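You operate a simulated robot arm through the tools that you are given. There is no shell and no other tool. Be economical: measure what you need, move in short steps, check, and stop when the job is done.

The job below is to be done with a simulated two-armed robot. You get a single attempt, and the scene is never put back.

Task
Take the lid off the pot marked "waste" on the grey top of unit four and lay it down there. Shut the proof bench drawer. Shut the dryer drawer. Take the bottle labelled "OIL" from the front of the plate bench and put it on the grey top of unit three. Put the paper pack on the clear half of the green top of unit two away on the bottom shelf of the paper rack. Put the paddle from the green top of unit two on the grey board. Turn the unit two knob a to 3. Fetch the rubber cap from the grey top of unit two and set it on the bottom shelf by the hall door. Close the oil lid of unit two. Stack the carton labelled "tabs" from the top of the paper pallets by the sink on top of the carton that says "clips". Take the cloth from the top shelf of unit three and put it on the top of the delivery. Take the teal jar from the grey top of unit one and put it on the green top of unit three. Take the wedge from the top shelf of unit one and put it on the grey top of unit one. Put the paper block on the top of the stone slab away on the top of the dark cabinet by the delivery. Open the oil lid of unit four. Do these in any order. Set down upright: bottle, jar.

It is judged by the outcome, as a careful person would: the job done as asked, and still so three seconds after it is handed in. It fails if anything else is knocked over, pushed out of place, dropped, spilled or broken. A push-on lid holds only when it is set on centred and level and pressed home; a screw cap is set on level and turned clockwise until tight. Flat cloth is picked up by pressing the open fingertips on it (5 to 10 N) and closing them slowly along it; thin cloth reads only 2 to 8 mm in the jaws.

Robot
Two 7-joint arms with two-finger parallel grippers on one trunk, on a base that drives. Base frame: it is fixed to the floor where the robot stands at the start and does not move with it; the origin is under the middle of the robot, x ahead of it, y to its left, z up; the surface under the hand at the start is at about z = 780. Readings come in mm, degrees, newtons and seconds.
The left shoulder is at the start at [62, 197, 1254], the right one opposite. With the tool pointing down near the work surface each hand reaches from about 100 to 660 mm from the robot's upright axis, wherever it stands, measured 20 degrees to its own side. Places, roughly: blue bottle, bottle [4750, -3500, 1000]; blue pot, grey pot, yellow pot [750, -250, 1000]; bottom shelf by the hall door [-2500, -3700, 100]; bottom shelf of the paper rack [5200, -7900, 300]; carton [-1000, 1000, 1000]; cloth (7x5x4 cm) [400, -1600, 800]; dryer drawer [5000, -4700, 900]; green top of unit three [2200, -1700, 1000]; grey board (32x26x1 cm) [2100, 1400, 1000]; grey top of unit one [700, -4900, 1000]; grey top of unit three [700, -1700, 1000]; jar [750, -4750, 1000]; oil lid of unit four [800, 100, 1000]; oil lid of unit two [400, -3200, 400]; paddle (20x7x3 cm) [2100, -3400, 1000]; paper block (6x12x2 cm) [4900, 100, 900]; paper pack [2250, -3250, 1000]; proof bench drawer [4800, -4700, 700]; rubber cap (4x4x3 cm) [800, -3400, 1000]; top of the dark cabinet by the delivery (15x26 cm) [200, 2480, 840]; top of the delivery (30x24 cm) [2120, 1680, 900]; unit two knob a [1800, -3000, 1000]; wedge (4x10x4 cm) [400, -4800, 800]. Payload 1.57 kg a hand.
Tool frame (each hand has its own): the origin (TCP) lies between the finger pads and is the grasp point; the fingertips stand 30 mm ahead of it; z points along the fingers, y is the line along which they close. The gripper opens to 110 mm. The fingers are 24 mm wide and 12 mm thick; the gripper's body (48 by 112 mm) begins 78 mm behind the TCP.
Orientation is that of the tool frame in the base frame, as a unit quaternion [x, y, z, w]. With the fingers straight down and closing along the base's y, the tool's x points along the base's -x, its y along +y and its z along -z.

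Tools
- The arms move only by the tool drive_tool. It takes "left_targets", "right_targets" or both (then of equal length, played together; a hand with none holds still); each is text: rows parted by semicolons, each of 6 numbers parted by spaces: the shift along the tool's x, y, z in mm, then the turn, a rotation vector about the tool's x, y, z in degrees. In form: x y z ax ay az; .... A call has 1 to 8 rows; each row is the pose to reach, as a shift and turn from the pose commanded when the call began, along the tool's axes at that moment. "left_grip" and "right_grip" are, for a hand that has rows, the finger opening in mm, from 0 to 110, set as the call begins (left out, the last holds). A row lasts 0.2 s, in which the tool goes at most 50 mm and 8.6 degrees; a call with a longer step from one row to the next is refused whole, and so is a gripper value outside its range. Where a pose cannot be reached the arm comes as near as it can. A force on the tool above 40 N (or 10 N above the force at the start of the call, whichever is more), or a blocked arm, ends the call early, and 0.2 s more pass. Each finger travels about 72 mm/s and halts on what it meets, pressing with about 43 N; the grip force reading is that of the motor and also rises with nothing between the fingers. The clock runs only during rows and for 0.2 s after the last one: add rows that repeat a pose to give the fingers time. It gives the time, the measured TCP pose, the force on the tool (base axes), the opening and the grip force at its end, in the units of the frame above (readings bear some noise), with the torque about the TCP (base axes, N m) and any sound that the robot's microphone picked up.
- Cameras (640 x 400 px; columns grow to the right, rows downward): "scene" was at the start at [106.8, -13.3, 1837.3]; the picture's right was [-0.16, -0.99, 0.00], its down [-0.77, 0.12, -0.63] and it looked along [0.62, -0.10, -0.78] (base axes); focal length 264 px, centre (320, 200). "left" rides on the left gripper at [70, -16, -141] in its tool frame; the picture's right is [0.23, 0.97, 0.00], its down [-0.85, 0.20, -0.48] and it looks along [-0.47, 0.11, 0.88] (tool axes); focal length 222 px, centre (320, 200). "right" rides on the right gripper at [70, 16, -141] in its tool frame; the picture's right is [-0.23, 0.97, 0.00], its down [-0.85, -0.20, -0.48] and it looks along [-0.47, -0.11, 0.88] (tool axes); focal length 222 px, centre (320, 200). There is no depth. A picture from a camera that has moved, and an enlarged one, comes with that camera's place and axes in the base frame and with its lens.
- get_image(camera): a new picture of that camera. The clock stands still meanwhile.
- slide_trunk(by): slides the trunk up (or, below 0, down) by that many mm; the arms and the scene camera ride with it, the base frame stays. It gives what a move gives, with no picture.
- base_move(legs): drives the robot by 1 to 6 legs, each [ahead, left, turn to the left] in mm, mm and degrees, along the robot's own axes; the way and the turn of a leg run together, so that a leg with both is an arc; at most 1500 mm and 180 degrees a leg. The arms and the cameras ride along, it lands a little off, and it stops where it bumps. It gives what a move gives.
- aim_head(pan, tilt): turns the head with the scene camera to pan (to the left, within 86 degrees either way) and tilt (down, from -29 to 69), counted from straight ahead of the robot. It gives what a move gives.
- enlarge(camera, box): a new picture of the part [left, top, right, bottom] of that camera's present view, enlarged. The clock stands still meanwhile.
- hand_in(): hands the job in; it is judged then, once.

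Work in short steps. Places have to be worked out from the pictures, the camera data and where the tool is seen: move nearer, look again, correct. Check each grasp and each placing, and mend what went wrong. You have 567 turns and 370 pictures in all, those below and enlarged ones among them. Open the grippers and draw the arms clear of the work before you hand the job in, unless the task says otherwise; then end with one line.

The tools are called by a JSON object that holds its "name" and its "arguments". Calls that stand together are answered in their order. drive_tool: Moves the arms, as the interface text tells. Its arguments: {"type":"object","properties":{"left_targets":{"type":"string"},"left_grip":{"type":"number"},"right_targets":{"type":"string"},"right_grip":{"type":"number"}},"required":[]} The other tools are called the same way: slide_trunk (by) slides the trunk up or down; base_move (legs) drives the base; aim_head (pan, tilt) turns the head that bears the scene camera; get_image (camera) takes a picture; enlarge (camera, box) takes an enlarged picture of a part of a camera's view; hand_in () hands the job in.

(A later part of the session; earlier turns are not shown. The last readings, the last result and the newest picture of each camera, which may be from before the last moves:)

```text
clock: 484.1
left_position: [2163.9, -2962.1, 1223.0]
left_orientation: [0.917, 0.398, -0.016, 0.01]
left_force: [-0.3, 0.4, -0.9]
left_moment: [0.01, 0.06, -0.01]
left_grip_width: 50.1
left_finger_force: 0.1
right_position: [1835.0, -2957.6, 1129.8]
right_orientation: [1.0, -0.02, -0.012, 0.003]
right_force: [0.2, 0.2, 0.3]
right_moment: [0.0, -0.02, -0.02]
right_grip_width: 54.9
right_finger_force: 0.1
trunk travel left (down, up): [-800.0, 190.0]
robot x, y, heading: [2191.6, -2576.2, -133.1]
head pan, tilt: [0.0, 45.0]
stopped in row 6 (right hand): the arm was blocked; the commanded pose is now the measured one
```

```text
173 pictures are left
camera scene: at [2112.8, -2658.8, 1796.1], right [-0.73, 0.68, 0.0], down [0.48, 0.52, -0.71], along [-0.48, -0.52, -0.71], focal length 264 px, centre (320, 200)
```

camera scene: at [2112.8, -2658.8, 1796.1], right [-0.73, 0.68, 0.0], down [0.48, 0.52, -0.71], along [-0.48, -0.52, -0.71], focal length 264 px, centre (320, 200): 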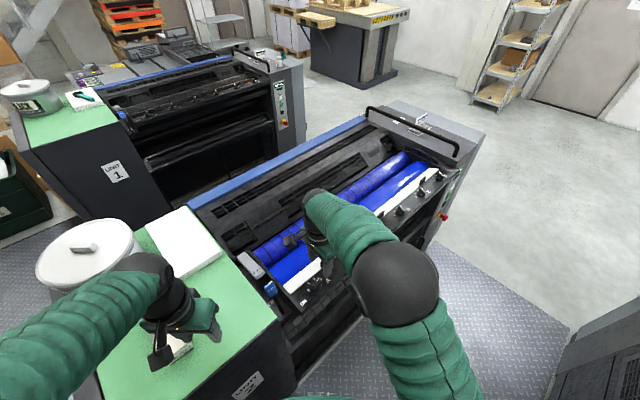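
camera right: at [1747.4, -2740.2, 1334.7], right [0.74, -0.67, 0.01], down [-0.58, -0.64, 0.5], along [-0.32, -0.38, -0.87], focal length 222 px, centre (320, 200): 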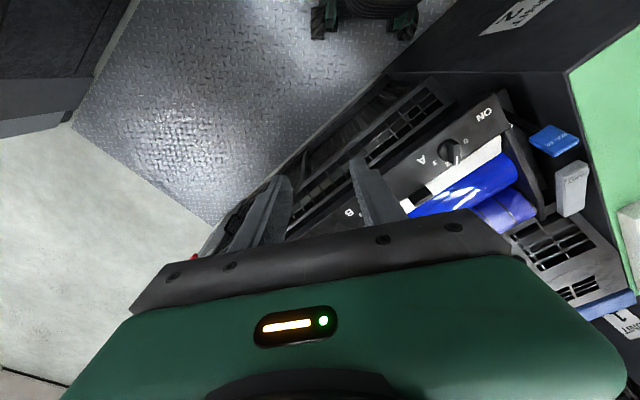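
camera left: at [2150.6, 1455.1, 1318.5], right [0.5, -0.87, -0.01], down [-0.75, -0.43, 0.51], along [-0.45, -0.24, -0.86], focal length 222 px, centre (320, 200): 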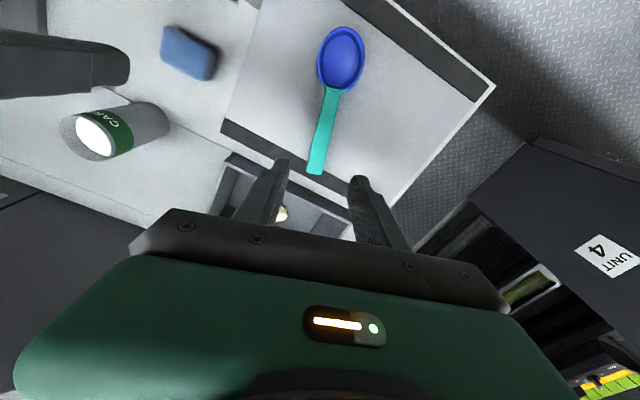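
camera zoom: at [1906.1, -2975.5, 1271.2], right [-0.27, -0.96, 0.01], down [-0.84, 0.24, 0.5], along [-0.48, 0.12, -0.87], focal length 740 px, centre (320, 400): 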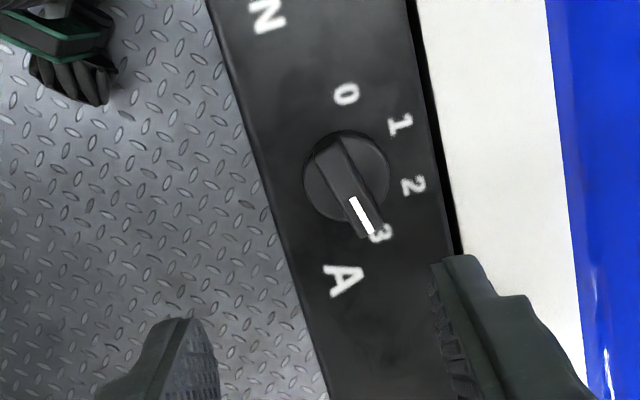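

Knob A now points at 3. I unwind the right hand and retract.

{"name": "drive_tool", "arguments": {"right_targets": "20 0 -10 0 0 -8; 40 0 -20 0 0 -16; 60 0 -30 0 0 -24; 80 0 -40 0 0 -32; 100 0 -50 0 0 -40; 120 0 -60 0 0 -48; 130 0 -70 0 0 -54"}}

{"name": "base_move", "arguments": {"legs": [[0, 0, 43]]}}

{"name": "get_image", "arguments": {"camera": "scene"}}

```text
clock: 485.9
left_position: [2166.7, -2962.2, 1222.4]
left_orientation: [0.917, 0.399, -0.016, 0.01]
left_force: [-0.2, 0.6, 0.0]
left_moment: [-0.03, 0.05, -0.01]
left_grip_width: 50.1
left_finger_force: 0.0
right_position: [1926.8, -2959.2, 1201.7]
right_orientation: [0.917, 0.398, -0.014, -0.001]
right_force: [-0.6, -1.3, 0.3]
right_moment: [-0.01, 0.01, 0.03]
right_grip_width: 55.0
right_finger_force: 0.1
trunk travel left (down, up): [-800.0, 190.0]
robot x, y, heading: [2193.1, -2576.4, -132.9]
head pan, tilt: [0.0, 45.0]
stopped in row 7 (right hand): the arm was blocked; the commanded pose is now the measured one
```

```text
clock: 488.3
left_position: [2434.4, -2877.4, 1220.9]
left_orientation: [0.709, 0.705, -0.011, 0.016]
left_force: [0.4, 0.4, 0.0]
left_moment: [-0.01, 0.02, -0.02]
left_grip_width: 50.0
left_finger_force: 0.0
right_position: [2256.5, -3034.5, 1201.8]
right_orientation: [0.709, 0.705, -0.015, 0.005]
right_force: [-0.4, -0.8, 0.3]
right_moment: [-0.01, -0.03, 0.01]
right_grip_width: 55.0
right_finger_force: 0.0
trunk travel left (down, up): [-800.0, 190.0]
robot x, y, heading: [2190.4, -2575.1, -90.2]
head pan, tilt: [0.0, 45.0]
```

```text
172 pictures are left
camera scene: at [2190.5, -2689.5, 1795.6], right [-1.0, 0.01, 0.0], down [0.01, 0.71, -0.71], along [-0.01, -0.71, -0.71], focal length 264 px, centre (320, 200)
```

scene: 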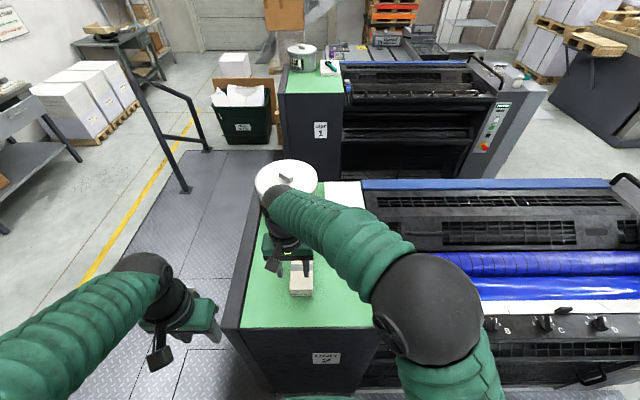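

The pack is at ≈(2241, -3119). I swing the right hand back to its side and take the pack with the left.

{"name": "drive_tool", "arguments": {"right_targets": "15 -43 -6 0 0 0; 30 -86 -12 0 0 0; 45 -130 -18 0 0 0; 60 -173 -24 0 0 0; 75 -216 -28 0 0 0; 75 -216 -28 0 0 0"}}

{"name": "base_move", "arguments": {"legs": [[0, -70, 0]]}}

{"name": "drive_tool", "arguments": {"left_targets": "-30 -25 0 0 0 0; -60 -50 0 0 0 0; -95 -75 0 0 0 0; -130 -100 10 0 0 0; -170 -120 20 0 0 0; -205 -125 40 0 0 0; -235 -125 60 0 0 0", "left_grip": 100}}

{"name": "get_image", "arguments": {"camera": "left"}}

{"name": "get_image", "arguments": {"camera": "scene"}}

```text
clock: 489.7
left_position: [2433.3, -2875.6, 1221.3]
left_orientation: [0.71, 0.704, -0.011, 0.015]
left_force: [-0.5, 1.1, 0.0]
left_moment: [0.0, 0.01, -0.01]
left_grip_width: 50.1
left_finger_force: 0.0
right_position: [2042.7, -2957.7, 1230.4]
right_orientation: [0.708, 0.706, -0.014, 0.004]
right_force: [0.6, 0.3, 0.8]
right_moment: [0.01, 0.01, 0.02]
right_grip_width: 55.0
right_finger_force: 0.0
trunk travel left (down, up): [-800.0, 190.0]
robot x, y, heading: [2192.8, -2574.5, -90.8]
head pan, tilt: [0.0, 45.0]
```

```text
clock: 490.7
left_position: [2393.1, -2876.4, 1217.5]
left_orientation: [0.708, 0.706, -0.018, 0.008]
left_force: [0.7, 0.5, 0.2]
left_moment: [0.0, -0.03, 0.03]
left_grip_width: 49.9
left_finger_force: 0.0
right_position: [2001.8, -2957.7, 1231.8]
right_orientation: [0.707, 0.707, -0.022, -0.002]
right_force: [0.0, -0.9, -0.1]
right_moment: [0.02, 0.08, -0.01]
right_grip_width: 55.2
right_finger_force: 0.0
trunk travel left (down, up): [-800.0, 190.0]
robot x, y, heading: [2123.0, -2571.9, -90.4]
head pan, tilt: [0.0, 45.0]
```

```text
clock: 492.3
left_position: [2245.6, -3114.2, 1168.4]
left_orientation: [0.708, 0.706, -0.011, 0.013]
left_force: [0.4, 0.0, 0.1]
left_moment: [0.01, 0.02, -0.06]
left_grip_width: 100.1
left_finger_force: 0.1
right_position: [1980.4, -2958.3, 1229.9]
right_orientation: [0.707, 0.707, -0.015, 0.004]
right_force: [-0.1, -0.5, 0.4]
right_moment: [0.04, 0.01, -0.03]
right_grip_width: 54.8
right_finger_force: 0.1
trunk travel left (down, up): [-800.0, 190.0]
robot x, y, heading: [2126.4, -2572.6, -90.5]
head pan, tilt: [0.0, 45.0]
```

```text
171 pictures are left
camera left: at [2227.3, -3039.7, 1307.4], right [0.97, 0.22, 0.0], down [0.2, -0.84, 0.51], along [0.11, -0.5, -0.86], focal length 222 px, centre (320, 200)
```

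left: 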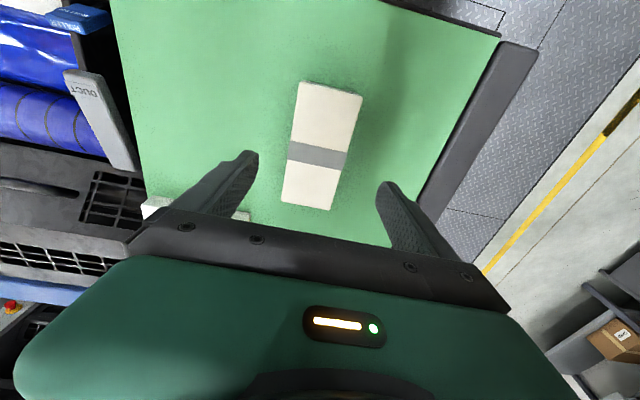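

```text
170 pictures are left
camera scene: at [2107.0, -2692.1, 1795.3], right [-1.0, 0.01, -0.01], down [0.01, 0.71, -0.7], along [0.0, -0.7, -0.71], focal length 264 px, centre (320, 200)
```

scene: 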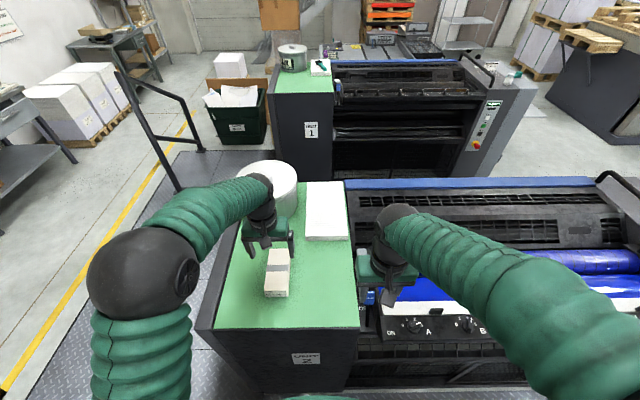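

The pack is aligned between the fingers. I advance 8 mm, descend, and grip.

{"name": "drive_tool", "arguments": {"left_targets": "-8 0 20 0 0 0; -8 0 50 0 0 0; -8 0 80 0 0 0; -8 0 110 0 0 0; -8 0 128 0 0 0; -8 0 132 0 0 0; -8 0 132 0 0 0"}}

{"name": "drive_tool", "arguments": {"left_targets": "0 0 0 0 0 0; 0 0 0 0 0 0; 0 0 0 0 0 0; 0 0 0 0 0 0", "left_grip": 40}}

{"name": "drive_tool", "arguments": {"left_targets": "0 0 -10 0 0 0; 0 0 -30 0 0 0; 0 0 -70 0 0 0; 0 0 -110 0 0 0; 0 0 -150 0 0 0; 0 0 -190 0 0 0"}}

{"name": "get_image", "arguments": {"camera": "left"}}

```text
clock: 493.9
left_position: [2243.2, -3124.0, 1039.9]
left_orientation: [0.708, 0.706, -0.011, 0.015]
left_force: [0.1, 0.5, 0.8]
left_moment: [0.03, -0.04, 0.01]
left_grip_width: 99.8
left_finger_force: 0.1
right_position: [1976.7, -2957.2, 1230.7]
right_orientation: [0.707, 0.707, -0.014, 0.005]
right_force: [-0.6, -0.4, -0.8]
right_moment: [0.0, -0.06, 0.01]
right_grip_width: 54.9
right_finger_force: 0.1
trunk travel left (down, up): [-800.0, 190.0]
robot x, y, heading: [2125.7, -2576.0, -90.7]
head pan, tilt: [0.0, 45.0]
```

```text
clock: 494.9
left_position: [2248.4, -3125.1, 1037.5]
left_orientation: [0.708, 0.706, -0.013, 0.013]
left_force: [-1.0, -1.3, 0.6]
left_moment: [0.04, -0.07, -0.01]
left_grip_width: 69.7
left_finger_force: 43.2
right_position: [1984.2, -2956.4, 1230.3]
right_orientation: [0.707, 0.707, -0.017, 0.003]
right_force: [-0.7, -0.2, -0.6]
right_moment: [0.04, 0.05, 0.01]
right_grip_width: 55.4
right_finger_force: 0.1
trunk travel left (down, up): [-800.0, 190.0]
robot x, y, heading: [2126.5, -2573.7, -90.7]
head pan, tilt: [0.0, 45.0]
```

```text
clock: 496.3
left_position: [2250.5, -3116.5, 1228.7]
left_orientation: [0.707, 0.707, -0.014, 0.013]
left_force: [-0.3, 0.8, -4.4]
left_moment: [0.03, -0.01, 0.01]
left_grip_width: 69.8
left_finger_force: 43.0
right_position: [1986.3, -2957.2, 1231.2]
right_orientation: [0.707, 0.707, -0.017, 0.002]
right_force: [0.4, 0.4, -0.5]
right_moment: [0.01, 0.02, -0.01]
right_grip_width: 55.1
right_finger_force: 0.1
trunk travel left (down, up): [-800.0, 190.0]
robot x, y, heading: [2126.5, -2572.4, -90.5]
head pan, tilt: [0.0, 45.0]
```

```text
169 pictures are left
camera left: at [2232.9, -3041.7, 1366.5], right [0.97, 0.23, -0.01], down [0.2, -0.84, 0.51], along [0.11, -0.5, -0.86], focal length 222 px, centre (320, 200)
```

left: 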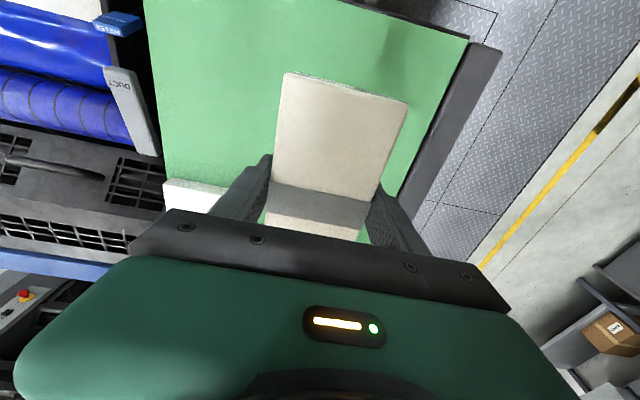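

The pack is held. I retract, turn to face the back lane, and look toward the paper rack.

{"name": "drive_tool", "arguments": {"left_targets": "40 0 0 0 0 0; 80 0 0 0 0 0; 120 0 0 0 0 0; 150 0 0 0 0 0"}}

{"name": "base_move", "arguments": {"legs": [[-80, 0, 0], [0, 0, 90.5], [1000, 0, 0]]}}

{"name": "aim_head", "arguments": {"pan": -50, "tilt": 25}}

{"name": "get_image", "arguments": {"camera": "scene"}}

```text
clock: 497.3
left_position: [2251.1, -2966.2, 1223.3]
left_orientation: [0.708, 0.706, -0.014, 0.013]
left_force: [-1.0, 0.3, -3.6]
left_moment: [0.02, 0.02, 0.02]
left_grip_width: 69.7
left_finger_force: 42.6
right_position: [1987.4, -2956.1, 1230.9]
right_orientation: [0.707, 0.707, -0.017, 0.002]
right_force: [0.2, 0.2, -0.2]
right_moment: [-0.02, 0.0, 0.0]
right_grip_width: 55.2
right_finger_force: 0.0
trunk travel left (down, up): [-800.0, 190.0]
robot x, y, heading: [2127.8, -2576.1, -90.5]
head pan, tilt: [0.0, 45.0]
```

```text
clock: 507.1
left_position: [3527.3, -2361.9, 1223.1]
left_orientation: [0.0, 1.0, 0.0, 0.018]
left_force: [-0.6, -0.2, -4.0]
left_moment: [0.01, 0.03, -0.01]
left_grip_width: 69.7
left_finger_force: 43.3
right_position: [3518.7, -2626.2, 1230.3]
right_orientation: [-0.001, 1.0, -0.01, 0.014]
right_force: [-0.2, 0.2, -1.0]
right_moment: [0.0, 0.0, 0.01]
right_grip_width: 55.2
right_finger_force: 0.1
trunk travel left (down, up): [-800.0, 190.0]
robot x, y, heading: [3135.4, -2484.9, -0.3]
head pan, tilt: [0.0, 45.0]
```

```text
clock: 508.3
left_position: [3528.6, -2360.6, 1222.3]
left_orientation: [0.0, 1.0, 0.0, 0.019]
left_force: [-1.2, 0.6, -4.1]
left_moment: [-0.01, 0.01, -0.02]
left_grip_width: 69.8
left_finger_force: 42.9
right_position: [3518.6, -2625.9, 1230.5]
right_orientation: [-0.001, 1.0, -0.011, 0.014]
right_force: [-0.6, 0.3, 0.8]
right_moment: [0.06, -0.02, 0.04]
right_grip_width: 55.1
right_finger_force: 0.0
trunk travel left (down, up): [-800.0, 190.0]
robot x, y, heading: [3137.9, -2486.9, -0.3]
head pan, tilt: [-50.0, 25.0]
```

```text
168 pictures are left
camera scene: at [3227.6, -2560.5, 1826.1], right [-0.77, -0.64, 0.0], down [-0.27, 0.33, -0.91], along [0.58, -0.7, -0.42], focal length 264 px, centre (320, 200)
```

scene: 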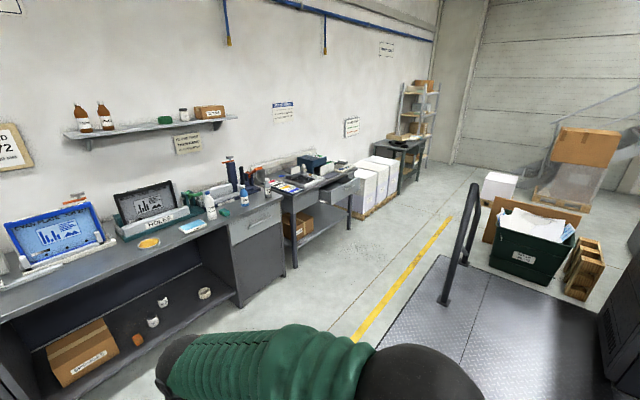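

I see the benches, the open drawers and the paper rack beyond. I turn to drive along the lane, first to the drawers.

{"name": "base_move", "arguments": {"legs": [[0, 0, -90], [0, 830, 0], [1400, 0, 0], [400, 0, 0]]}}

{"name": "aim_head", "arguments": {"pan": 50, "tilt": 40}}

{"name": "get_image", "arguments": {"camera": "scene"}}

```text
clock: 525.4
left_position: [4006.5, -4727.1, 1223.1]
left_orientation: [0.724, 0.69, -0.014, 0.014]
left_force: [-0.1, 0.7, -4.5]
left_moment: [-0.01, 0.01, 0.04]
left_grip_width: 69.8
left_finger_force: 43.2
right_position: [3741.6, -4705.2, 1231.5]
right_orientation: [0.722, 0.692, -0.018, 0.002]
right_force: [-0.9, 0.7, -0.3]
right_moment: [-0.03, 0.04, -0.02]
right_grip_width: 55.4
right_finger_force: 0.1
trunk travel left (down, up): [-800.0, 190.0]
robot x, y, heading: [3904.8, -4332.0, -93.2]
head pan, tilt: [-50.0, 25.0]
```

```text
clock: 527.2
left_position: [4006.7, -4729.8, 1222.9]
left_orientation: [0.724, 0.69, -0.013, 0.013]
left_force: [0.0, 0.4, -5.0]
left_moment: [0.0, -0.01, 0.02]
left_grip_width: 69.9
left_finger_force: 42.4
right_position: [3742.4, -4708.3, 1230.9]
right_orientation: [0.723, 0.691, -0.018, 0.003]
right_force: [0.4, 0.3, 0.6]
right_moment: [0.03, 0.01, 0.02]
right_grip_width: 54.8
right_finger_force: 0.2
trunk travel left (down, up): [-800.0, 190.0]
robot x, y, heading: [3899.1, -4333.4, -93.2]
head pan, tilt: [50.0, 40.0]
```

```text
167 pictures are left
camera scene: at [3958.1, -4425.0, 1802.8], right [-0.68, -0.73, 0.0], down [-0.47, 0.44, -0.77], along [0.56, -0.52, -0.64], focal length 264 px, centre (320, 200)
```

scene: 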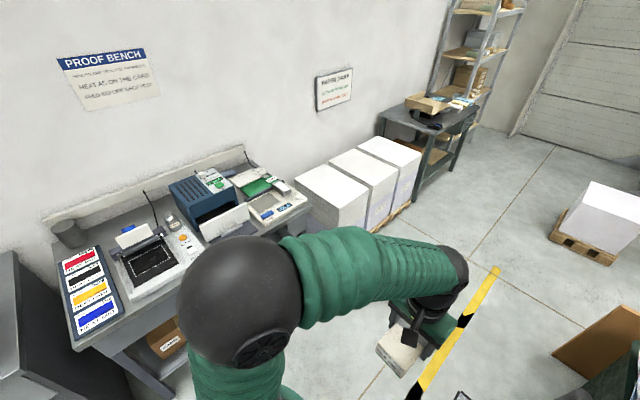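

I deliver the pack first: drive further along to near the paper rack.

{"name": "base_move", "arguments": {"legs": [[0, 80, 3.2], [1400, 0, 0], [1000, 0, 0]]}}

{"name": "aim_head", "arguments": {"pan": 45, "tilt": 35}}

{"name": "get_image", "arguments": {"camera": "scene"}}

```text
clock: 539.6
left_position: [4105.5, -7136.0, 1222.8]
left_orientation: [0.707, 0.707, -0.013, 0.014]
left_force: [0.7, -0.1, -3.4]
left_moment: [0.03, -0.01, -0.03]
left_grip_width: 69.9
left_finger_force: 42.9
right_position: [3840.0, -7126.2, 1230.7]
right_orientation: [0.705, 0.709, -0.017, 0.003]
right_force: [0.3, -0.5, -0.8]
right_moment: [0.0, -0.02, 0.0]
right_grip_width: 54.9
right_finger_force: 0.1
trunk travel left (down, up): [-800.0, 190.0]
robot x, y, heading: [3975.4, -6740.6, -90.3]
head pan, tilt: [50.0, 40.0]
```

```text
clock: 540.3
left_position: [4104.5, -7134.1, 1222.7]
left_orientation: [0.707, 0.707, -0.014, 0.013]
left_force: [-0.5, -0.1, -3.7]
left_moment: [0.03, 0.01, 0.02]
left_grip_width: 69.8
left_finger_force: 42.8
right_position: [3840.3, -7126.5, 1230.8]
right_orientation: [0.705, 0.709, -0.016, 0.003]
right_force: [0.3, -0.4, 0.7]
right_moment: [0.01, 0.0, 0.0]
right_grip_width: 54.9
right_finger_force: 0.1
trunk travel left (down, up): [-800.0, 190.0]
robot x, y, heading: [3976.7, -6745.0, -90.2]
head pan, tilt: [45.0, 35.0]
```

```text
166 pictures are left
camera scene: at [4044.0, -6840.3, 1810.3], right [-0.71, -0.7, 0.0], down [-0.41, 0.41, -0.82], along [0.57, -0.58, -0.58], focal length 264 px, centre (320, 200)
```

scene: 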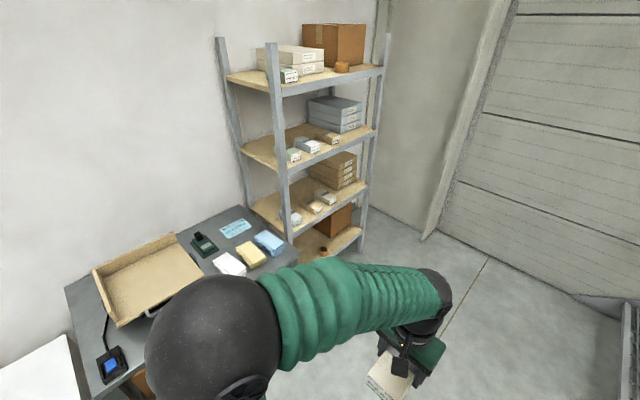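

{"name": "enlarge", "arguments": {"camera": "scene", "box": [230, 140, 400, 280]}}

```text
2.86 times, centred on (315, 210) of scene
camera zoom: at [4044.0, -6840.3, 1810.3], right [-0.71, -0.7, 0.0], down [-0.41, 0.41, -0.82], along [0.57, -0.58, -0.58], focal length 755 px, centre (334, 171)
```

zoom: 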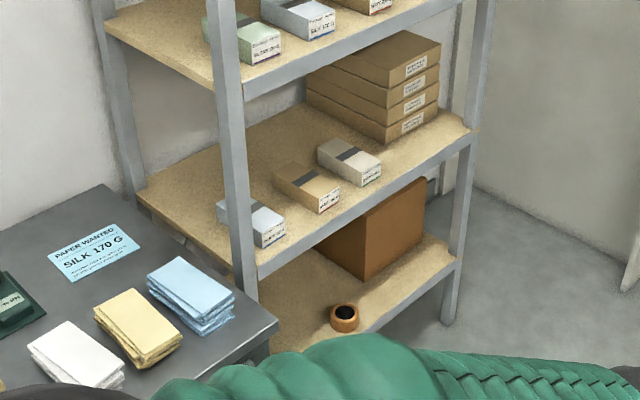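

The bottom shelf (z≈300) is free on its left part, left of a tape roll. I drive to face the rack and lower the trunk.

{"name": "base_move", "arguments": {"legs": [[1080, 0, 0], [0, 0, 90]]}}

{"name": "slide_trunk", "arguments": {"by": -400}}

{"name": "slide_trunk", "arguments": {"by": -300}}

{"name": "aim_head", "arguments": {"pan": 10, "tilt": 30}}

{"name": "get_image", "arguments": {"camera": "scene"}}

```text
clock: 549.7
left_position: [4363.1, -7700.7, 1222.5]
left_orientation: [-0.005, 1.0, 0.001, 0.019]
left_force: [0.1, -0.4, -3.3]
left_moment: [0.0, 0.01, -0.01]
left_grip_width: 69.8
left_finger_force: 43.2
right_position: [4356.7, -7966.1, 1229.3]
right_orientation: [-0.006, 1.0, -0.009, 0.014]
right_force: [-0.4, -0.2, 0.2]
right_moment: [0.03, -0.04, 0.01]
right_grip_width: 54.9
right_finger_force: 0.1
trunk travel left (down, up): [-800.0, 190.0]
robot x, y, heading: [3975.3, -7828.6, 0.1]
head pan, tilt: [45.0, 35.0]
```

```text
clock: 553.5
left_position: [4361.2, -7702.4, 823.7]
left_orientation: [-0.004, 1.0, 0.001, 0.021]
left_force: [-0.1, 0.2, -3.7]
left_moment: [-0.01, 0.01, 0.0]
left_grip_width: 69.8
left_finger_force: 43.0
right_position: [4353.7, -7967.2, 831.0]
right_orientation: [-0.006, 1.0, -0.008, 0.014]
right_force: [-0.5, 0.4, -0.3]
right_moment: [0.0, 0.01, -0.02]
right_grip_width: 55.0
right_finger_force: 0.0
trunk travel left (down, up): [-400.0, 590.0]
robot x, y, heading: [3972.2, -7830.0, 0.3]
head pan, tilt: [45.0, 35.0]
```

```text
clock: 556.5
left_position: [4361.1, -7702.3, 523.4]
left_orientation: [-0.005, 1.0, 0.001, 0.02]
left_force: [0.0, -0.2, -2.8]
left_moment: [-0.03, -0.03, 0.04]
left_grip_width: 69.7
left_finger_force: 42.9
right_position: [4354.3, -7966.9, 530.1]
right_orientation: [-0.006, 1.0, -0.008, 0.014]
right_force: [0.3, -0.7, 0.1]
right_moment: [0.02, 0.0, 0.01]
right_grip_width: 55.3
right_finger_force: 0.0
trunk travel left (down, up): [-100.0, 890.0]
robot x, y, heading: [3973.5, -7829.0, 0.2]
head pan, tilt: [45.0, 35.0]
```

```text
clock: 557.6
left_position: [4362.3, -7701.1, 523.1]
left_orientation: [-0.004, 1.0, 0.001, 0.02]
left_force: [-0.5, 0.3, -3.9]
left_moment: [-0.02, 0.03, 0.02]
left_grip_width: 69.8
left_finger_force: 42.7
right_position: [4354.9, -7968.1, 530.8]
right_orientation: [-0.006, 1.0, -0.009, 0.015]
right_force: [-0.7, -0.4, 0.3]
right_moment: [-0.01, -0.01, -0.01]
right_grip_width: 55.0
right_finger_force: 0.0
trunk travel left (down, up): [-100.0, 890.0]
robot x, y, heading: [3973.7, -7830.3, 0.0]
head pan, tilt: [10.0, 30.0]
```

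```text
164 pictures are left
camera scene: at [4092.6, -7813.8, 1118.1], right [0.18, -0.98, 0.0], down [-0.49, -0.09, -0.87], along [0.85, 0.15, -0.5], focal length 264 px, centre (320, 200)
```

scene: 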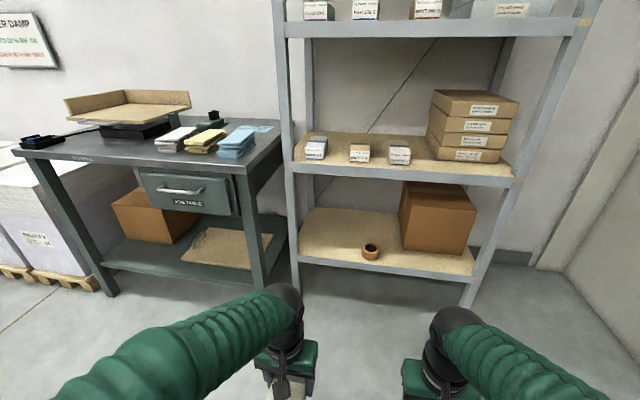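

I drive 250 mm closer and look with the left hand camera.

{"name": "base_move", "arguments": {"legs": [[250, 0, 0]]}}

{"name": "get_image", "arguments": {"camera": "left"}}

{"name": "get_image", "arguments": {"camera": "scene"}}

```text
clock: 559.4
left_position: [4614.3, -7699.6, 523.0]
left_orientation: [-0.006, 1.0, 0.001, 0.019]
left_force: [0.9, -1.0, -3.4]
left_moment: [0.01, 0.0, -0.01]
left_grip_width: 69.4
left_finger_force: 43.0
right_position: [4608.4, -7965.8, 530.9]
right_orientation: [-0.007, 1.0, -0.009, 0.014]
right_force: [0.2, -0.1, 0.2]
right_moment: [0.01, 0.01, -0.01]
right_grip_width: 54.9
right_finger_force: 0.1
trunk travel left (down, up): [-100.0, 890.0]
robot x, y, heading: [4225.7, -7826.4, 0.5]
head pan, tilt: [10.0, 30.0]
```

```text
163 pictures are left
camera left: at [4538.0, -7717.9, 661.1], right [-0.24, 0.97, -0.01], down [0.83, 0.21, 0.51], along [0.5, 0.12, -0.86], focal length 222 px, centre (320, 200)
```

left: 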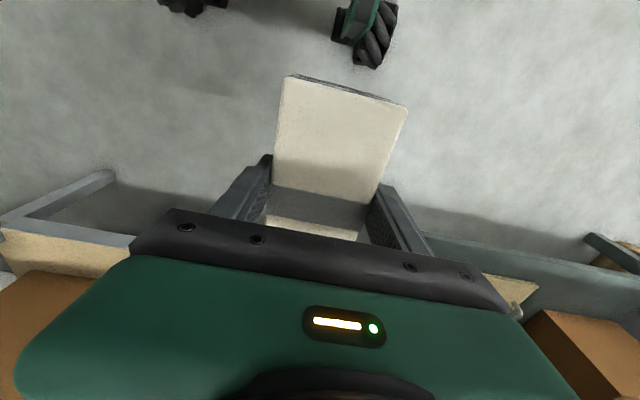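

```text
162 pictures are left
camera scene: at [4346.7, -7812.5, 1118.1], right [0.18, -0.98, 0.0], down [-0.49, -0.09, -0.86], along [0.85, 0.15, -0.5], focal length 264 px, centre (320, 200)
```

scene: 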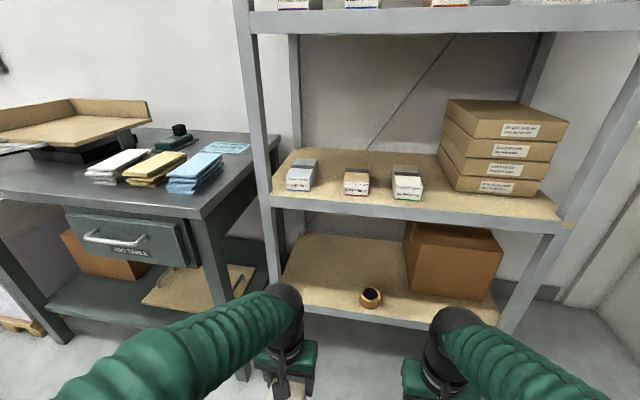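

Measured: shelf surface z≈275, front edge x≈5017, next beam at z≈640, tape at y≈-7882. I lower the pack to z≈345 and move in.

{"name": "slide_trunk", "arguments": {"by": -100}}

{"name": "drive_tool", "arguments": {"left_targets": "0 0 25 0 1 0; 0 0 50 0 2 0; 0 0 76 0 2.2 0; 0 0 76 0 2.2 0"}}

{"name": "base_move", "arguments": {"legs": [[0, -60, -0.5], [300, 0, 0]]}}

{"name": "aim_head", "arguments": {"pan": 15, "tilt": 45}}

{"name": "get_image", "arguments": {"camera": "scene"}}

{"name": "get_image", "arguments": {"camera": "left"}}

```text
clock: 560.7
left_position: [4614.5, -7700.9, 423.2]
left_orientation: [-0.005, 1.0, 0.001, 0.02]
left_force: [0.7, 0.4, -3.8]
left_moment: [-0.05, 0.03, -0.02]
left_grip_width: 69.8
left_finger_force: 43.0
right_position: [4608.4, -7964.7, 430.7]
right_orientation: [-0.008, 1.0, -0.009, 0.015]
right_force: [-0.6, -0.7, 0.1]
right_moment: [0.04, -0.02, 0.03]
right_grip_width: 55.1
right_finger_force: 0.1
trunk travel left (down, up): [0.0, 990.0]
robot x, y, heading: [4227.1, -7828.3, 0.3]
head pan, tilt: [10.0, 30.0]
```

```text
clock: 561.7
left_position: [4615.5, -7700.1, 348.2]
left_orientation: [-0.006, 1.0, 0.002, 0.001]
left_force: [0.6, -0.3, -3.8]
left_moment: [-0.02, 0.03, 0.0]
left_grip_width: 69.7
left_finger_force: 42.7
right_position: [4608.2, -7965.1, 429.7]
right_orientation: [-0.007, 1.0, -0.009, 0.014]
right_force: [-0.4, 0.0, -1.0]
right_moment: [0.0, 0.01, -0.01]
right_grip_width: 54.8
right_finger_force: 0.0
trunk travel left (down, up): [0.0, 990.0]
robot x, y, heading: [4227.5, -7830.0, 0.2]
head pan, tilt: [10.0, 30.0]
```

```text
clock: 564.4
left_position: [4918.1, -7764.0, 348.0]
left_orientation: [-0.001, 1.0, 0.001, 0.0]
left_force: [-0.3, 0.1, -4.0]
left_moment: [0.01, 0.02, 0.01]
left_grip_width: 70.0
left_finger_force: 43.1
right_position: [4909.3, -8029.4, 430.1]
right_orientation: [-0.001, 1.0, -0.009, 0.014]
right_force: [0.6, 0.6, 0.4]
right_moment: [-0.01, -0.01, 0.0]
right_grip_width: 55.0
right_finger_force: 0.0
trunk travel left (down, up): [0.0, 990.0]
robot x, y, heading: [4526.4, -7887.0, -0.3]
head pan, tilt: [10.0, 30.0]
```

```text
clock: 565.1
left_position: [4918.0, -7763.7, 348.8]
left_orientation: [0.0, 1.0, 0.001, 0.0]
left_force: [-0.1, -0.2, -3.3]
left_moment: [0.01, 0.05, 0.05]
left_grip_width: 69.8
left_finger_force: 43.0
right_position: [4908.8, -8028.2, 431.9]
right_orientation: [-0.002, 1.0, -0.009, 0.015]
right_force: [0.0, 0.1, 0.0]
right_moment: [-0.02, 0.01, -0.02]
right_grip_width: 55.1
right_finger_force: 0.0
trunk travel left (down, up): [0.0, 990.0]
robot x, y, heading: [4530.1, -7888.2, -0.3]
head pan, tilt: [15.0, 45.0]
```

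```text
161 pictures are left
camera scene: at [4637.3, -7868.7, 995.6], right [0.25, -0.97, 0.0], down [-0.68, -0.18, -0.71], along [0.68, 0.18, -0.71], focal length 264 px, centre (320, 200)
```

scene: 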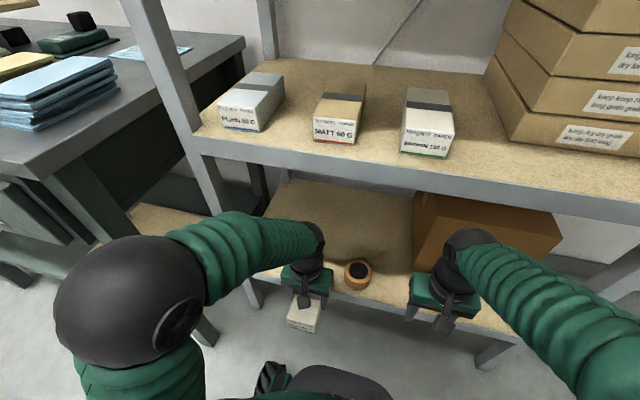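

```text
160 pictures are left
camera left: at [4845.7, -7780.9, 489.5], right [-0.23, 0.97, 0.0], down [0.85, 0.2, 0.48], along [0.47, 0.11, -0.88], focal length 222 px, centre (320, 200)
```

left: 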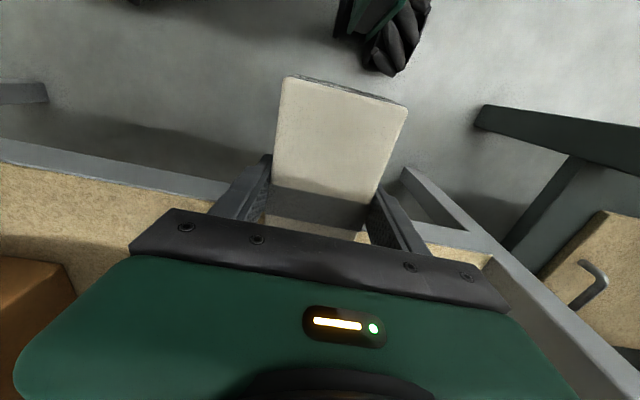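

The pack is just in front of the shelf. I reach in to x≈5065 and slightly left.

{"name": "drive_tool", "arguments": {"left_targets": "-10 25 0 0 0 0; -40 45 0 0 0 0; -75 60 0 0 0 0; -112 64 0 0 0 0; -147 64 0 0 0 0; -147 64 0 0 0 0"}}

{"name": "get_image", "arguments": {"camera": "left"}}

{"name": "get_image", "arguments": {"camera": "scene"}}

```text
clock: 566.5
left_position: [5066.6, -7697.8, 350.4]
left_orientation: [-0.001, 1.0, 0.0, 0.001]
left_force: [-0.5, -0.3, -4.5]
left_moment: [0.0, -0.02, -0.02]
left_grip_width: 69.7
left_finger_force: 43.0
right_position: [4907.7, -8029.0, 430.8]
right_orientation: [-0.002, 1.0, -0.009, 0.015]
right_force: [-0.8, -0.1, -0.2]
right_moment: [0.0, -0.02, 0.02]
right_grip_width: 55.1
right_finger_force: 0.1
trunk travel left (down, up): [0.0, 990.0]
robot x, y, heading: [4526.5, -7888.7, -0.3]
head pan, tilt: [15.0, 45.0]
```

```text
159 pictures are left
camera left: at [4994.0, -7714.4, 490.8], right [-0.23, 0.97, 0.0], down [0.85, 0.2, 0.48], along [0.47, 0.11, -0.88], focal length 222 px, centre (320, 200)
```

left: 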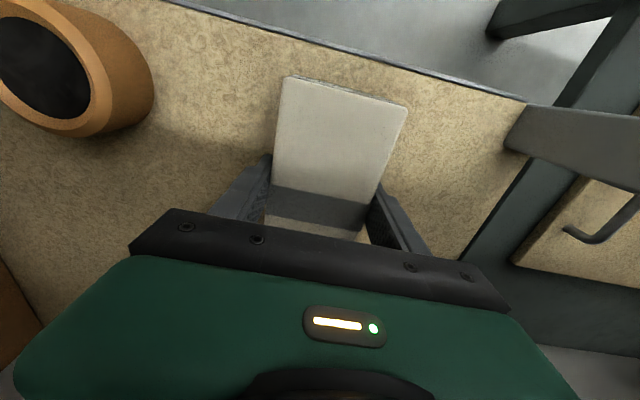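

```text
158 pictures are left
camera scene: at [4638.0, -7868.4, 995.4], right [0.25, -0.97, 0.0], down [-0.69, -0.18, -0.71], along [0.68, 0.18, -0.71], focal length 264 px, centre (320, 200)
```

scene: 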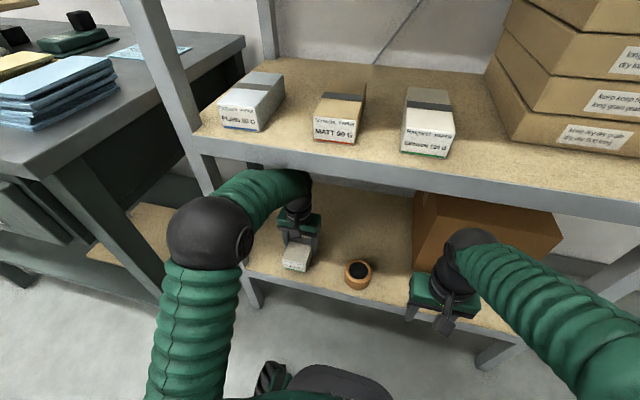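

The pack is over the shelf with clear space around. I lower it step by step.

{"name": "drive_tool", "arguments": {"left_targets": "0 0 8 0 0 0; 0 0 15 0 0 0; 0 0 20 0 0 0; 0 0 24 0 0 0; 0 0 28 0 0 0; 0 0 32 0 0 0; 0 0 36 0 0 0; 0 0 40 0 0 0"}}

```text
clock: 567.4
left_position: [5066.6, -7698.8, 338.1]
left_orientation: [-0.001, 1.0, 0.002, 0.006]
left_force: [-4.9, 0.8, 25.0]
left_moment: [-0.48, 1.2, -0.13]
left_grip_width: 70.1
left_finger_force: 42.9
right_position: [4906.9, -8029.6, 431.2]
right_orientation: [-0.003, 1.0, -0.009, 0.017]
right_force: [0.1, -0.7, -1.1]
right_moment: [0.02, -0.04, 0.03]
right_grip_width: 54.9
right_finger_force: 0.0
trunk travel left (down, up): [0.0, 990.0]
robot x, y, heading: [4525.7, -7886.6, -0.2]
head pan, tilt: [15.0, 45.0]
stopped in row 4 (left hand): the force on the tool passed its limit at 43 N (the readings are from after the stop); the commanded pose is now the measured one
```

Seated at shelf z≈300. I open wide, lift 15 mm and withdraw straight back.

{"name": "drive_tool", "arguments": {"left_targets": "0 0 -1 0 0 0; 0 0 -1 0 0 0; 0 0 -1 0 0 0; 0 0 -15 0 0 0; 40 0 -18 0 0 0; 80 0 -20 0 0 0; 120 0 -20 0 0 0; 160 -20 -20 0 0 0", "left_grip": 92}}

{"name": "get_image", "arguments": {"camera": "scene"}}

```text
clock: 569.2
left_position: [4905.6, -7717.4, 351.4]
left_orientation: [-0.001, 1.0, 0.002, 0.004]
left_force: [0.5, -0.4, 0.8]
left_moment: [0.01, 0.0, 0.01]
left_grip_width: 92.0
left_finger_force: 0.0
right_position: [4908.8, -8029.7, 430.8]
right_orientation: [-0.002, 1.0, -0.009, 0.015]
right_force: [0.6, 0.4, 0.2]
right_moment: [-0.04, 0.05, 0.02]
right_grip_width: 55.1
right_finger_force: 0.0
trunk travel left (down, up): [0.0, 990.0]
robot x, y, heading: [4530.6, -7890.0, -0.1]
head pan, tilt: [15.0, 45.0]
```

```text
157 pictures are left
camera scene: at [4637.0, -7868.8, 995.6], right [0.25, -0.97, 0.0], down [-0.68, -0.18, -0.71], along [0.68, 0.18, -0.71], focal length 264 px, centre (320, 200)
```

scene: 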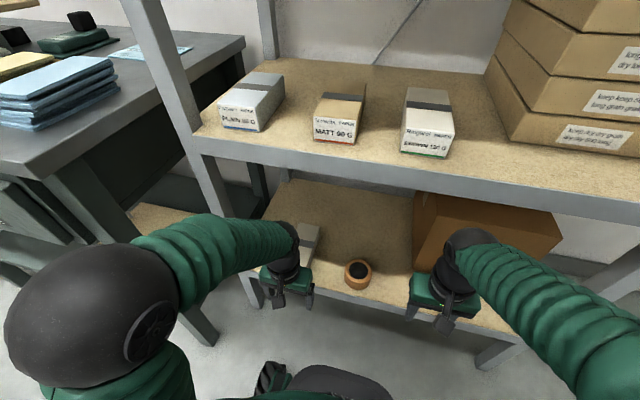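

The pack lies on the bottom shelf. I back out, raise the trunk, and return to the proof bench.

{"name": "base_move", "arguments": {"legs": [[-600, 0, 0], [0, 1500, 0], [0, 1500, 0]]}}

{"name": "slide_trunk", "arguments": {"by": 400}}

{"name": "slide_trunk", "arguments": {"by": 300}}

{"name": "aim_head", "arguments": {"pan": 0, "tilt": 35}}

{"name": "get_image", "arguments": {"camera": "scene"}}

```text
clock: 574.7
left_position: [4289.8, -7469.4, 349.6]
left_orientation: [-0.065, 0.998, -0.006, 0.005]
left_force: [1.0, 0.4, 0.0]
left_moment: [0.0, 0.0, 0.0]
left_grip_width: 91.9
left_finger_force: 0.1
right_position: [4332.6, -7776.8, 433.8]
right_orientation: [-0.068, 0.997, -0.016, 0.019]
right_force: [0.2, -0.3, -0.2]
right_moment: [0.03, 0.01, -0.02]
right_grip_width: 55.4
right_finger_force: 0.0
trunk travel left (down, up): [0.0, 990.0]
robot x, y, heading: [3940.6, -7690.2, 6.9]
head pan, tilt: [15.0, 45.0]
stopped in leg 2: the robot was blocked; the commanded pose is now the measured one
```

```text
clock: 578.5
left_position: [4291.2, -7472.1, 750.6]
left_orientation: [-0.066, 0.998, -0.005, 0.005]
left_force: [0.7, -0.5, 0.3]
left_moment: [0.0, 0.01, 0.01]
left_grip_width: 92.0
left_finger_force: 0.2
right_position: [4331.1, -7776.6, 833.1]
right_orientation: [-0.067, 0.997, -0.014, 0.018]
right_force: [-0.2, 0.1, 0.0]
right_moment: [-0.01, 0.02, -0.03]
right_grip_width: 54.8
right_finger_force: 0.1
trunk travel left (down, up): [-400.0, 590.0]
robot x, y, heading: [3935.8, -7693.5, 7.1]
head pan, tilt: [15.0, 45.0]
```

```text
clock: 581.5
left_position: [4291.2, -7471.3, 1049.6]
left_orientation: [-0.065, 0.998, -0.004, 0.005]
left_force: [-0.4, -0.3, 0.6]
left_moment: [0.0, 0.01, 0.0]
left_grip_width: 92.0
left_finger_force: 0.0
right_position: [4333.8, -7777.5, 1133.0]
right_orientation: [-0.067, 0.997, -0.013, 0.018]
right_force: [-0.9, -0.1, 0.3]
right_moment: [-0.01, 0.0, -0.03]
right_grip_width: 55.0
right_finger_force: 0.0
trunk travel left (down, up): [-700.0, 290.0]
robot x, y, heading: [3939.0, -7693.9, 6.9]
head pan, tilt: [15.0, 45.0]
```

```text
clock: 582.3
left_position: [4291.3, -7471.3, 1049.3]
left_orientation: [-0.064, 0.998, -0.005, 0.005]
left_force: [0.7, 0.5, -0.1]
left_moment: [-0.03, 0.03, -0.04]
left_grip_width: 91.8
left_finger_force: 0.1
right_position: [4332.9, -7777.6, 1133.0]
right_orientation: [-0.067, 0.998, -0.013, 0.018]
right_force: [0.0, -0.4, -0.3]
right_moment: [0.0, -0.02, 0.01]
right_grip_width: 55.1
right_finger_force: 0.1
trunk travel left (down, up): [-700.0, 290.0]
robot x, y, heading: [3944.8, -7692.4, 7.0]
head pan, tilt: [0.0, 35.0]
```

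```text
156 pictures are left
camera scene: at [4058.4, -7683.7, 1710.3], right [0.12, -0.99, 0.0], down [-0.57, -0.07, -0.82], along [0.81, 0.1, -0.58], focal length 264 px, centre (320, 200)
```

scene: 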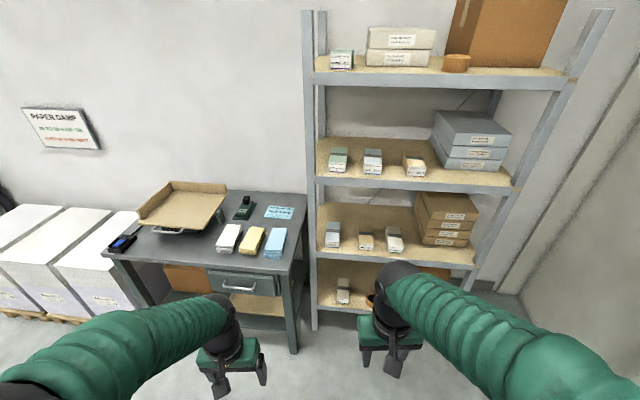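

A pallet at the rear left blocked the strafe. I square up, move 170 mm ahead, then strafe left past it.

{"name": "base_move", "arguments": {"legs": [[60, -40, -7], [130, 0, 0], [0, 1500, 0], [0, 1400, 0]]}}

{"name": "get_image", "arguments": {"camera": "scene"}}

```text
clock: 598.1
left_position: [4551.3, -4597.4, 1051.0]
left_orientation: [-0.009, 1.0, -0.004, 0.005]
left_force: [-0.6, 0.1, 0.3]
left_moment: [0.01, 0.0, 0.01]
left_grip_width: 92.2
left_finger_force: 0.1
right_position: [4557.1, -4905.1, 1133.5]
right_orientation: [-0.01, 1.0, -0.014, 0.019]
right_force: [0.4, -0.2, 0.1]
right_moment: [0.02, 0.02, 0.01]
right_grip_width: 55.1
right_finger_force: 0.0
trunk travel left (down, up): [-700.0, 290.0]
robot x, y, heading: [4178.6, -4774.7, 0.4]
head pan, tilt: [0.0, 35.0]
```

```text
155 pictures are left
camera scene: at [4295.8, -4778.8, 1710.4], right [0.01, -1.0, 0.0], down [-0.57, 0.0, -0.82], along [0.82, 0.01, -0.57], focal length 264 px, centre (320, 200)
```

scene: 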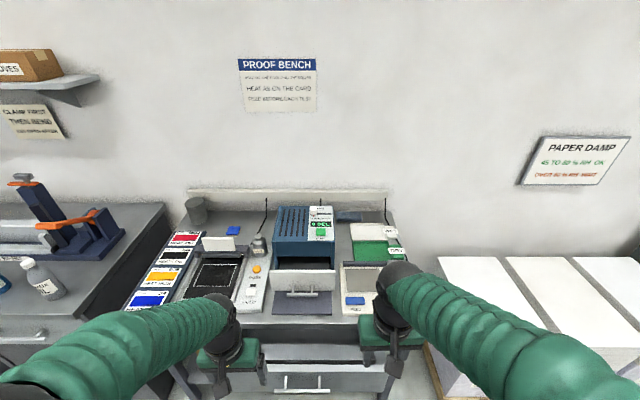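

{"name": "enlarge", "arguments": {"camera": "scene", "box": [220, 200, 400, 400]}}

```text
2.00 times, centred on (310, 300) of scene
camera zoom: at [4295.8, -4778.8, 1710.4], right [0.01, -1.0, 0.0], down [-0.57, 0.0, -0.82], along [0.82, 0.01, -0.57], focal length 528 px, centre (340, 0)
```

zoom: 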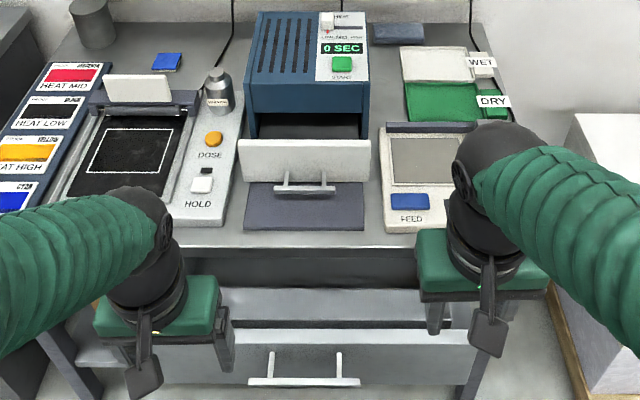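

Both drawers are open: the dryer's small drawer and the bench drawer below. I lower both closed hands to push the bench drawer evenly left and right of its handle.

{"name": "drive_tool", "arguments": {"left_targets": "0 0 0 0 0 0; 0 0 0 0 0 0; 0 0 0 0 0 0", "left_grip": 0, "right_targets": "10 0 30 0 0 0; 10 0 60 0 0 0; 10 0 85 0 0 0", "right_grip": 0}}

{"name": "slide_trunk", "arguments": {"by": -335}}

{"name": "get_image", "arguments": {"camera": "scene"}}

```text
clock: 598.9
left_position: [4551.1, -4595.1, 1050.3]
left_orientation: [-0.009, 1.0, -0.006, 0.004]
left_force: [0.8, 0.2, 0.6]
left_moment: [0.02, -0.05, -0.02]
left_grip_width: 0.2
left_finger_force: 12.0
right_position: [4551.1, -4906.8, 1048.1]
right_orientation: [-0.01, 1.0, -0.016, 0.017]
right_force: [0.7, -0.5, 0.3]
right_moment: [0.04, 0.03, -0.01]
right_grip_width: 0.1
right_finger_force: 21.3
trunk travel left (down, up): [-700.0, 290.0]
robot x, y, heading: [4178.1, -4778.0, 0.4]
head pan, tilt: [0.0, 35.0]
```

```text
clock: 602.2
left_position: [4550.6, -4594.4, 715.0]
left_orientation: [-0.009, 1.0, -0.007, 0.006]
left_force: [-0.2, 0.2, 0.5]
left_moment: [0.01, -0.04, 0.02]
left_grip_width: 0.0
left_finger_force: 21.7
right_position: [4551.5, -4907.1, 714.3]
right_orientation: [-0.01, 1.0, -0.015, 0.017]
right_force: [-0.7, -0.2, -0.2]
right_moment: [-0.01, 0.02, -0.02]
right_grip_width: 0.0
right_finger_force: 21.2
trunk travel left (down, up): [-365.0, 625.0]
robot x, y, heading: [4176.0, -4773.0, 0.2]
head pan, tilt: [0.0, 35.0]
```

```text
153 pictures are left
camera scene: at [4295.3, -4776.1, 1375.4], right [0.01, -1.0, 0.0], down [-0.57, 0.0, -0.82], along [0.82, 0.01, -0.57], focal length 264 px, centre (320, 200)
```

scene: 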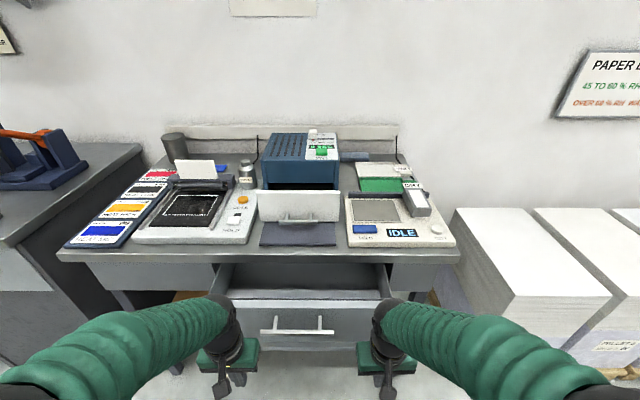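

The drawer front (x≈4691, z 560–787) is straight ahead of both hands. I advance and push.

{"name": "drive_tool", "arguments": {"left_targets": "-40 0 0 0 0 0; -80 0 0 0 0 0; -105 0 0 0 0 0; -120 0 0 0 0 0; -135 0 0 0 0 0; -150 0 0 0 0 0; -165 0 0 0 0 0; -180 0 0 0 0 0", "right_targets": "-40 0 0 0 0 0; -80 0 0 0 0 0; -105 0 0 0 0 0; -120 0 0 0 0 0; -135 0 0 0 0 0; -150 0 0 0 0 0; -165 0 0 0 0 0; -180 0 0 0 0 0"}}

{"name": "get_image", "arguments": {"camera": "scene"}}

```text
clock: 604.0
left_position: [4730.2, -4591.2, 719.1]
left_orientation: [-0.009, 1.0, -0.005, 0.004]
left_force: [0.9, -0.2, -1.0]
left_moment: [-0.01, -0.03, -0.02]
left_grip_width: 0.0
left_finger_force: 21.0
right_position: [4732.1, -4903.0, 719.6]
right_orientation: [-0.01, 1.0, -0.016, 0.018]
right_force: [-0.6, -0.2, -0.2]
right_moment: [0.04, 0.01, 0.01]
right_grip_width: 0.0
right_finger_force: 21.2
trunk travel left (down, up): [-365.0, 625.0]
robot x, y, heading: [4174.3, -4773.9, 0.6]
head pan, tilt: [0.0, 35.0]
```

```text
152 pictures are left
camera scene: at [4298.1, -4776.0, 1375.1], right [0.01, -1.0, 0.0], down [-0.58, 0.0, -0.82], along [0.82, 0.01, -0.58], focal length 264 px, centre (320, 200)
```

scene: 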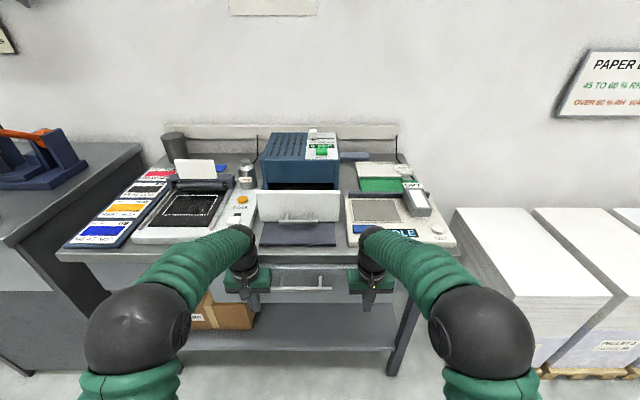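

The drawer slides in easily. I keep pushing until it stops.

{"name": "drive_tool", "arguments": {"left_targets": "-10 0 0 0 0 0; -20 0 0 0 0 0; -30 0 0 0 0 0; -40 0 0 0 0 0; -50 0 0 0 0 0; -60 0 0 0 0 0; -70 0 0 0 0 0; -80 0 0 0 0 0", "right_targets": "-10 0 0 0 0 0; -20 0 0 0 0 0; -30 0 0 0 0 0; -40 0 0 0 0 0; -50 0 0 0 0 0; -60 0 0 0 0 0; -70 0 0 0 0 0; -80 0 0 0 0 0"}}

{"name": "enlarge", "arguments": {"camera": "scene", "box": [200, 170, 420, 340]}}

```text
clock: 604.7
left_position: [4742.2, -4590.0, 718.1]
left_orientation: [-0.008, 1.0, -0.005, -0.004]
left_force: [-17.6, 0.9, 5.0]
left_moment: [-0.16, -2.31, -0.21]
left_grip_width: 0.0
left_finger_force: 21.5
right_position: [4745.9, -4903.3, 724.7]
right_orientation: [-0.01, 1.0, -0.016, 0.016]
right_force: [-8.9, -1.3, 2.2]
right_moment: [0.01, -0.9, -0.15]
right_grip_width: 0.0
right_finger_force: 21.7
trunk travel left (down, up): [-365.0, 625.0]
robot x, y, heading: [4173.4, -4774.2, 0.4]
head pan, tilt: [0.0, 35.0]
stopped in row 3 (left hand): the force on the tool passed its limit at 51 N (the readings are from after the stop); the commanded pose is now the measured one
```

```text
2.35 times, centred on (310, 255) of scene
camera zoom: at [4289.3, -4776.1, 1376.2], right [0.01, -1.0, 0.0], down [-0.57, 0.0, -0.82], along [0.82, 0.01, -0.57], focal length 622 px, centre (344, 71)
```

zoom: 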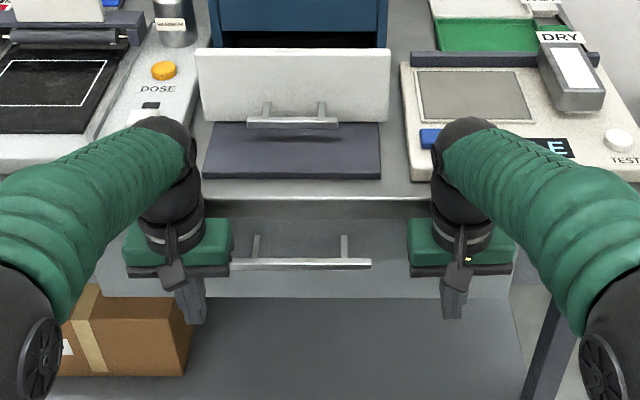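

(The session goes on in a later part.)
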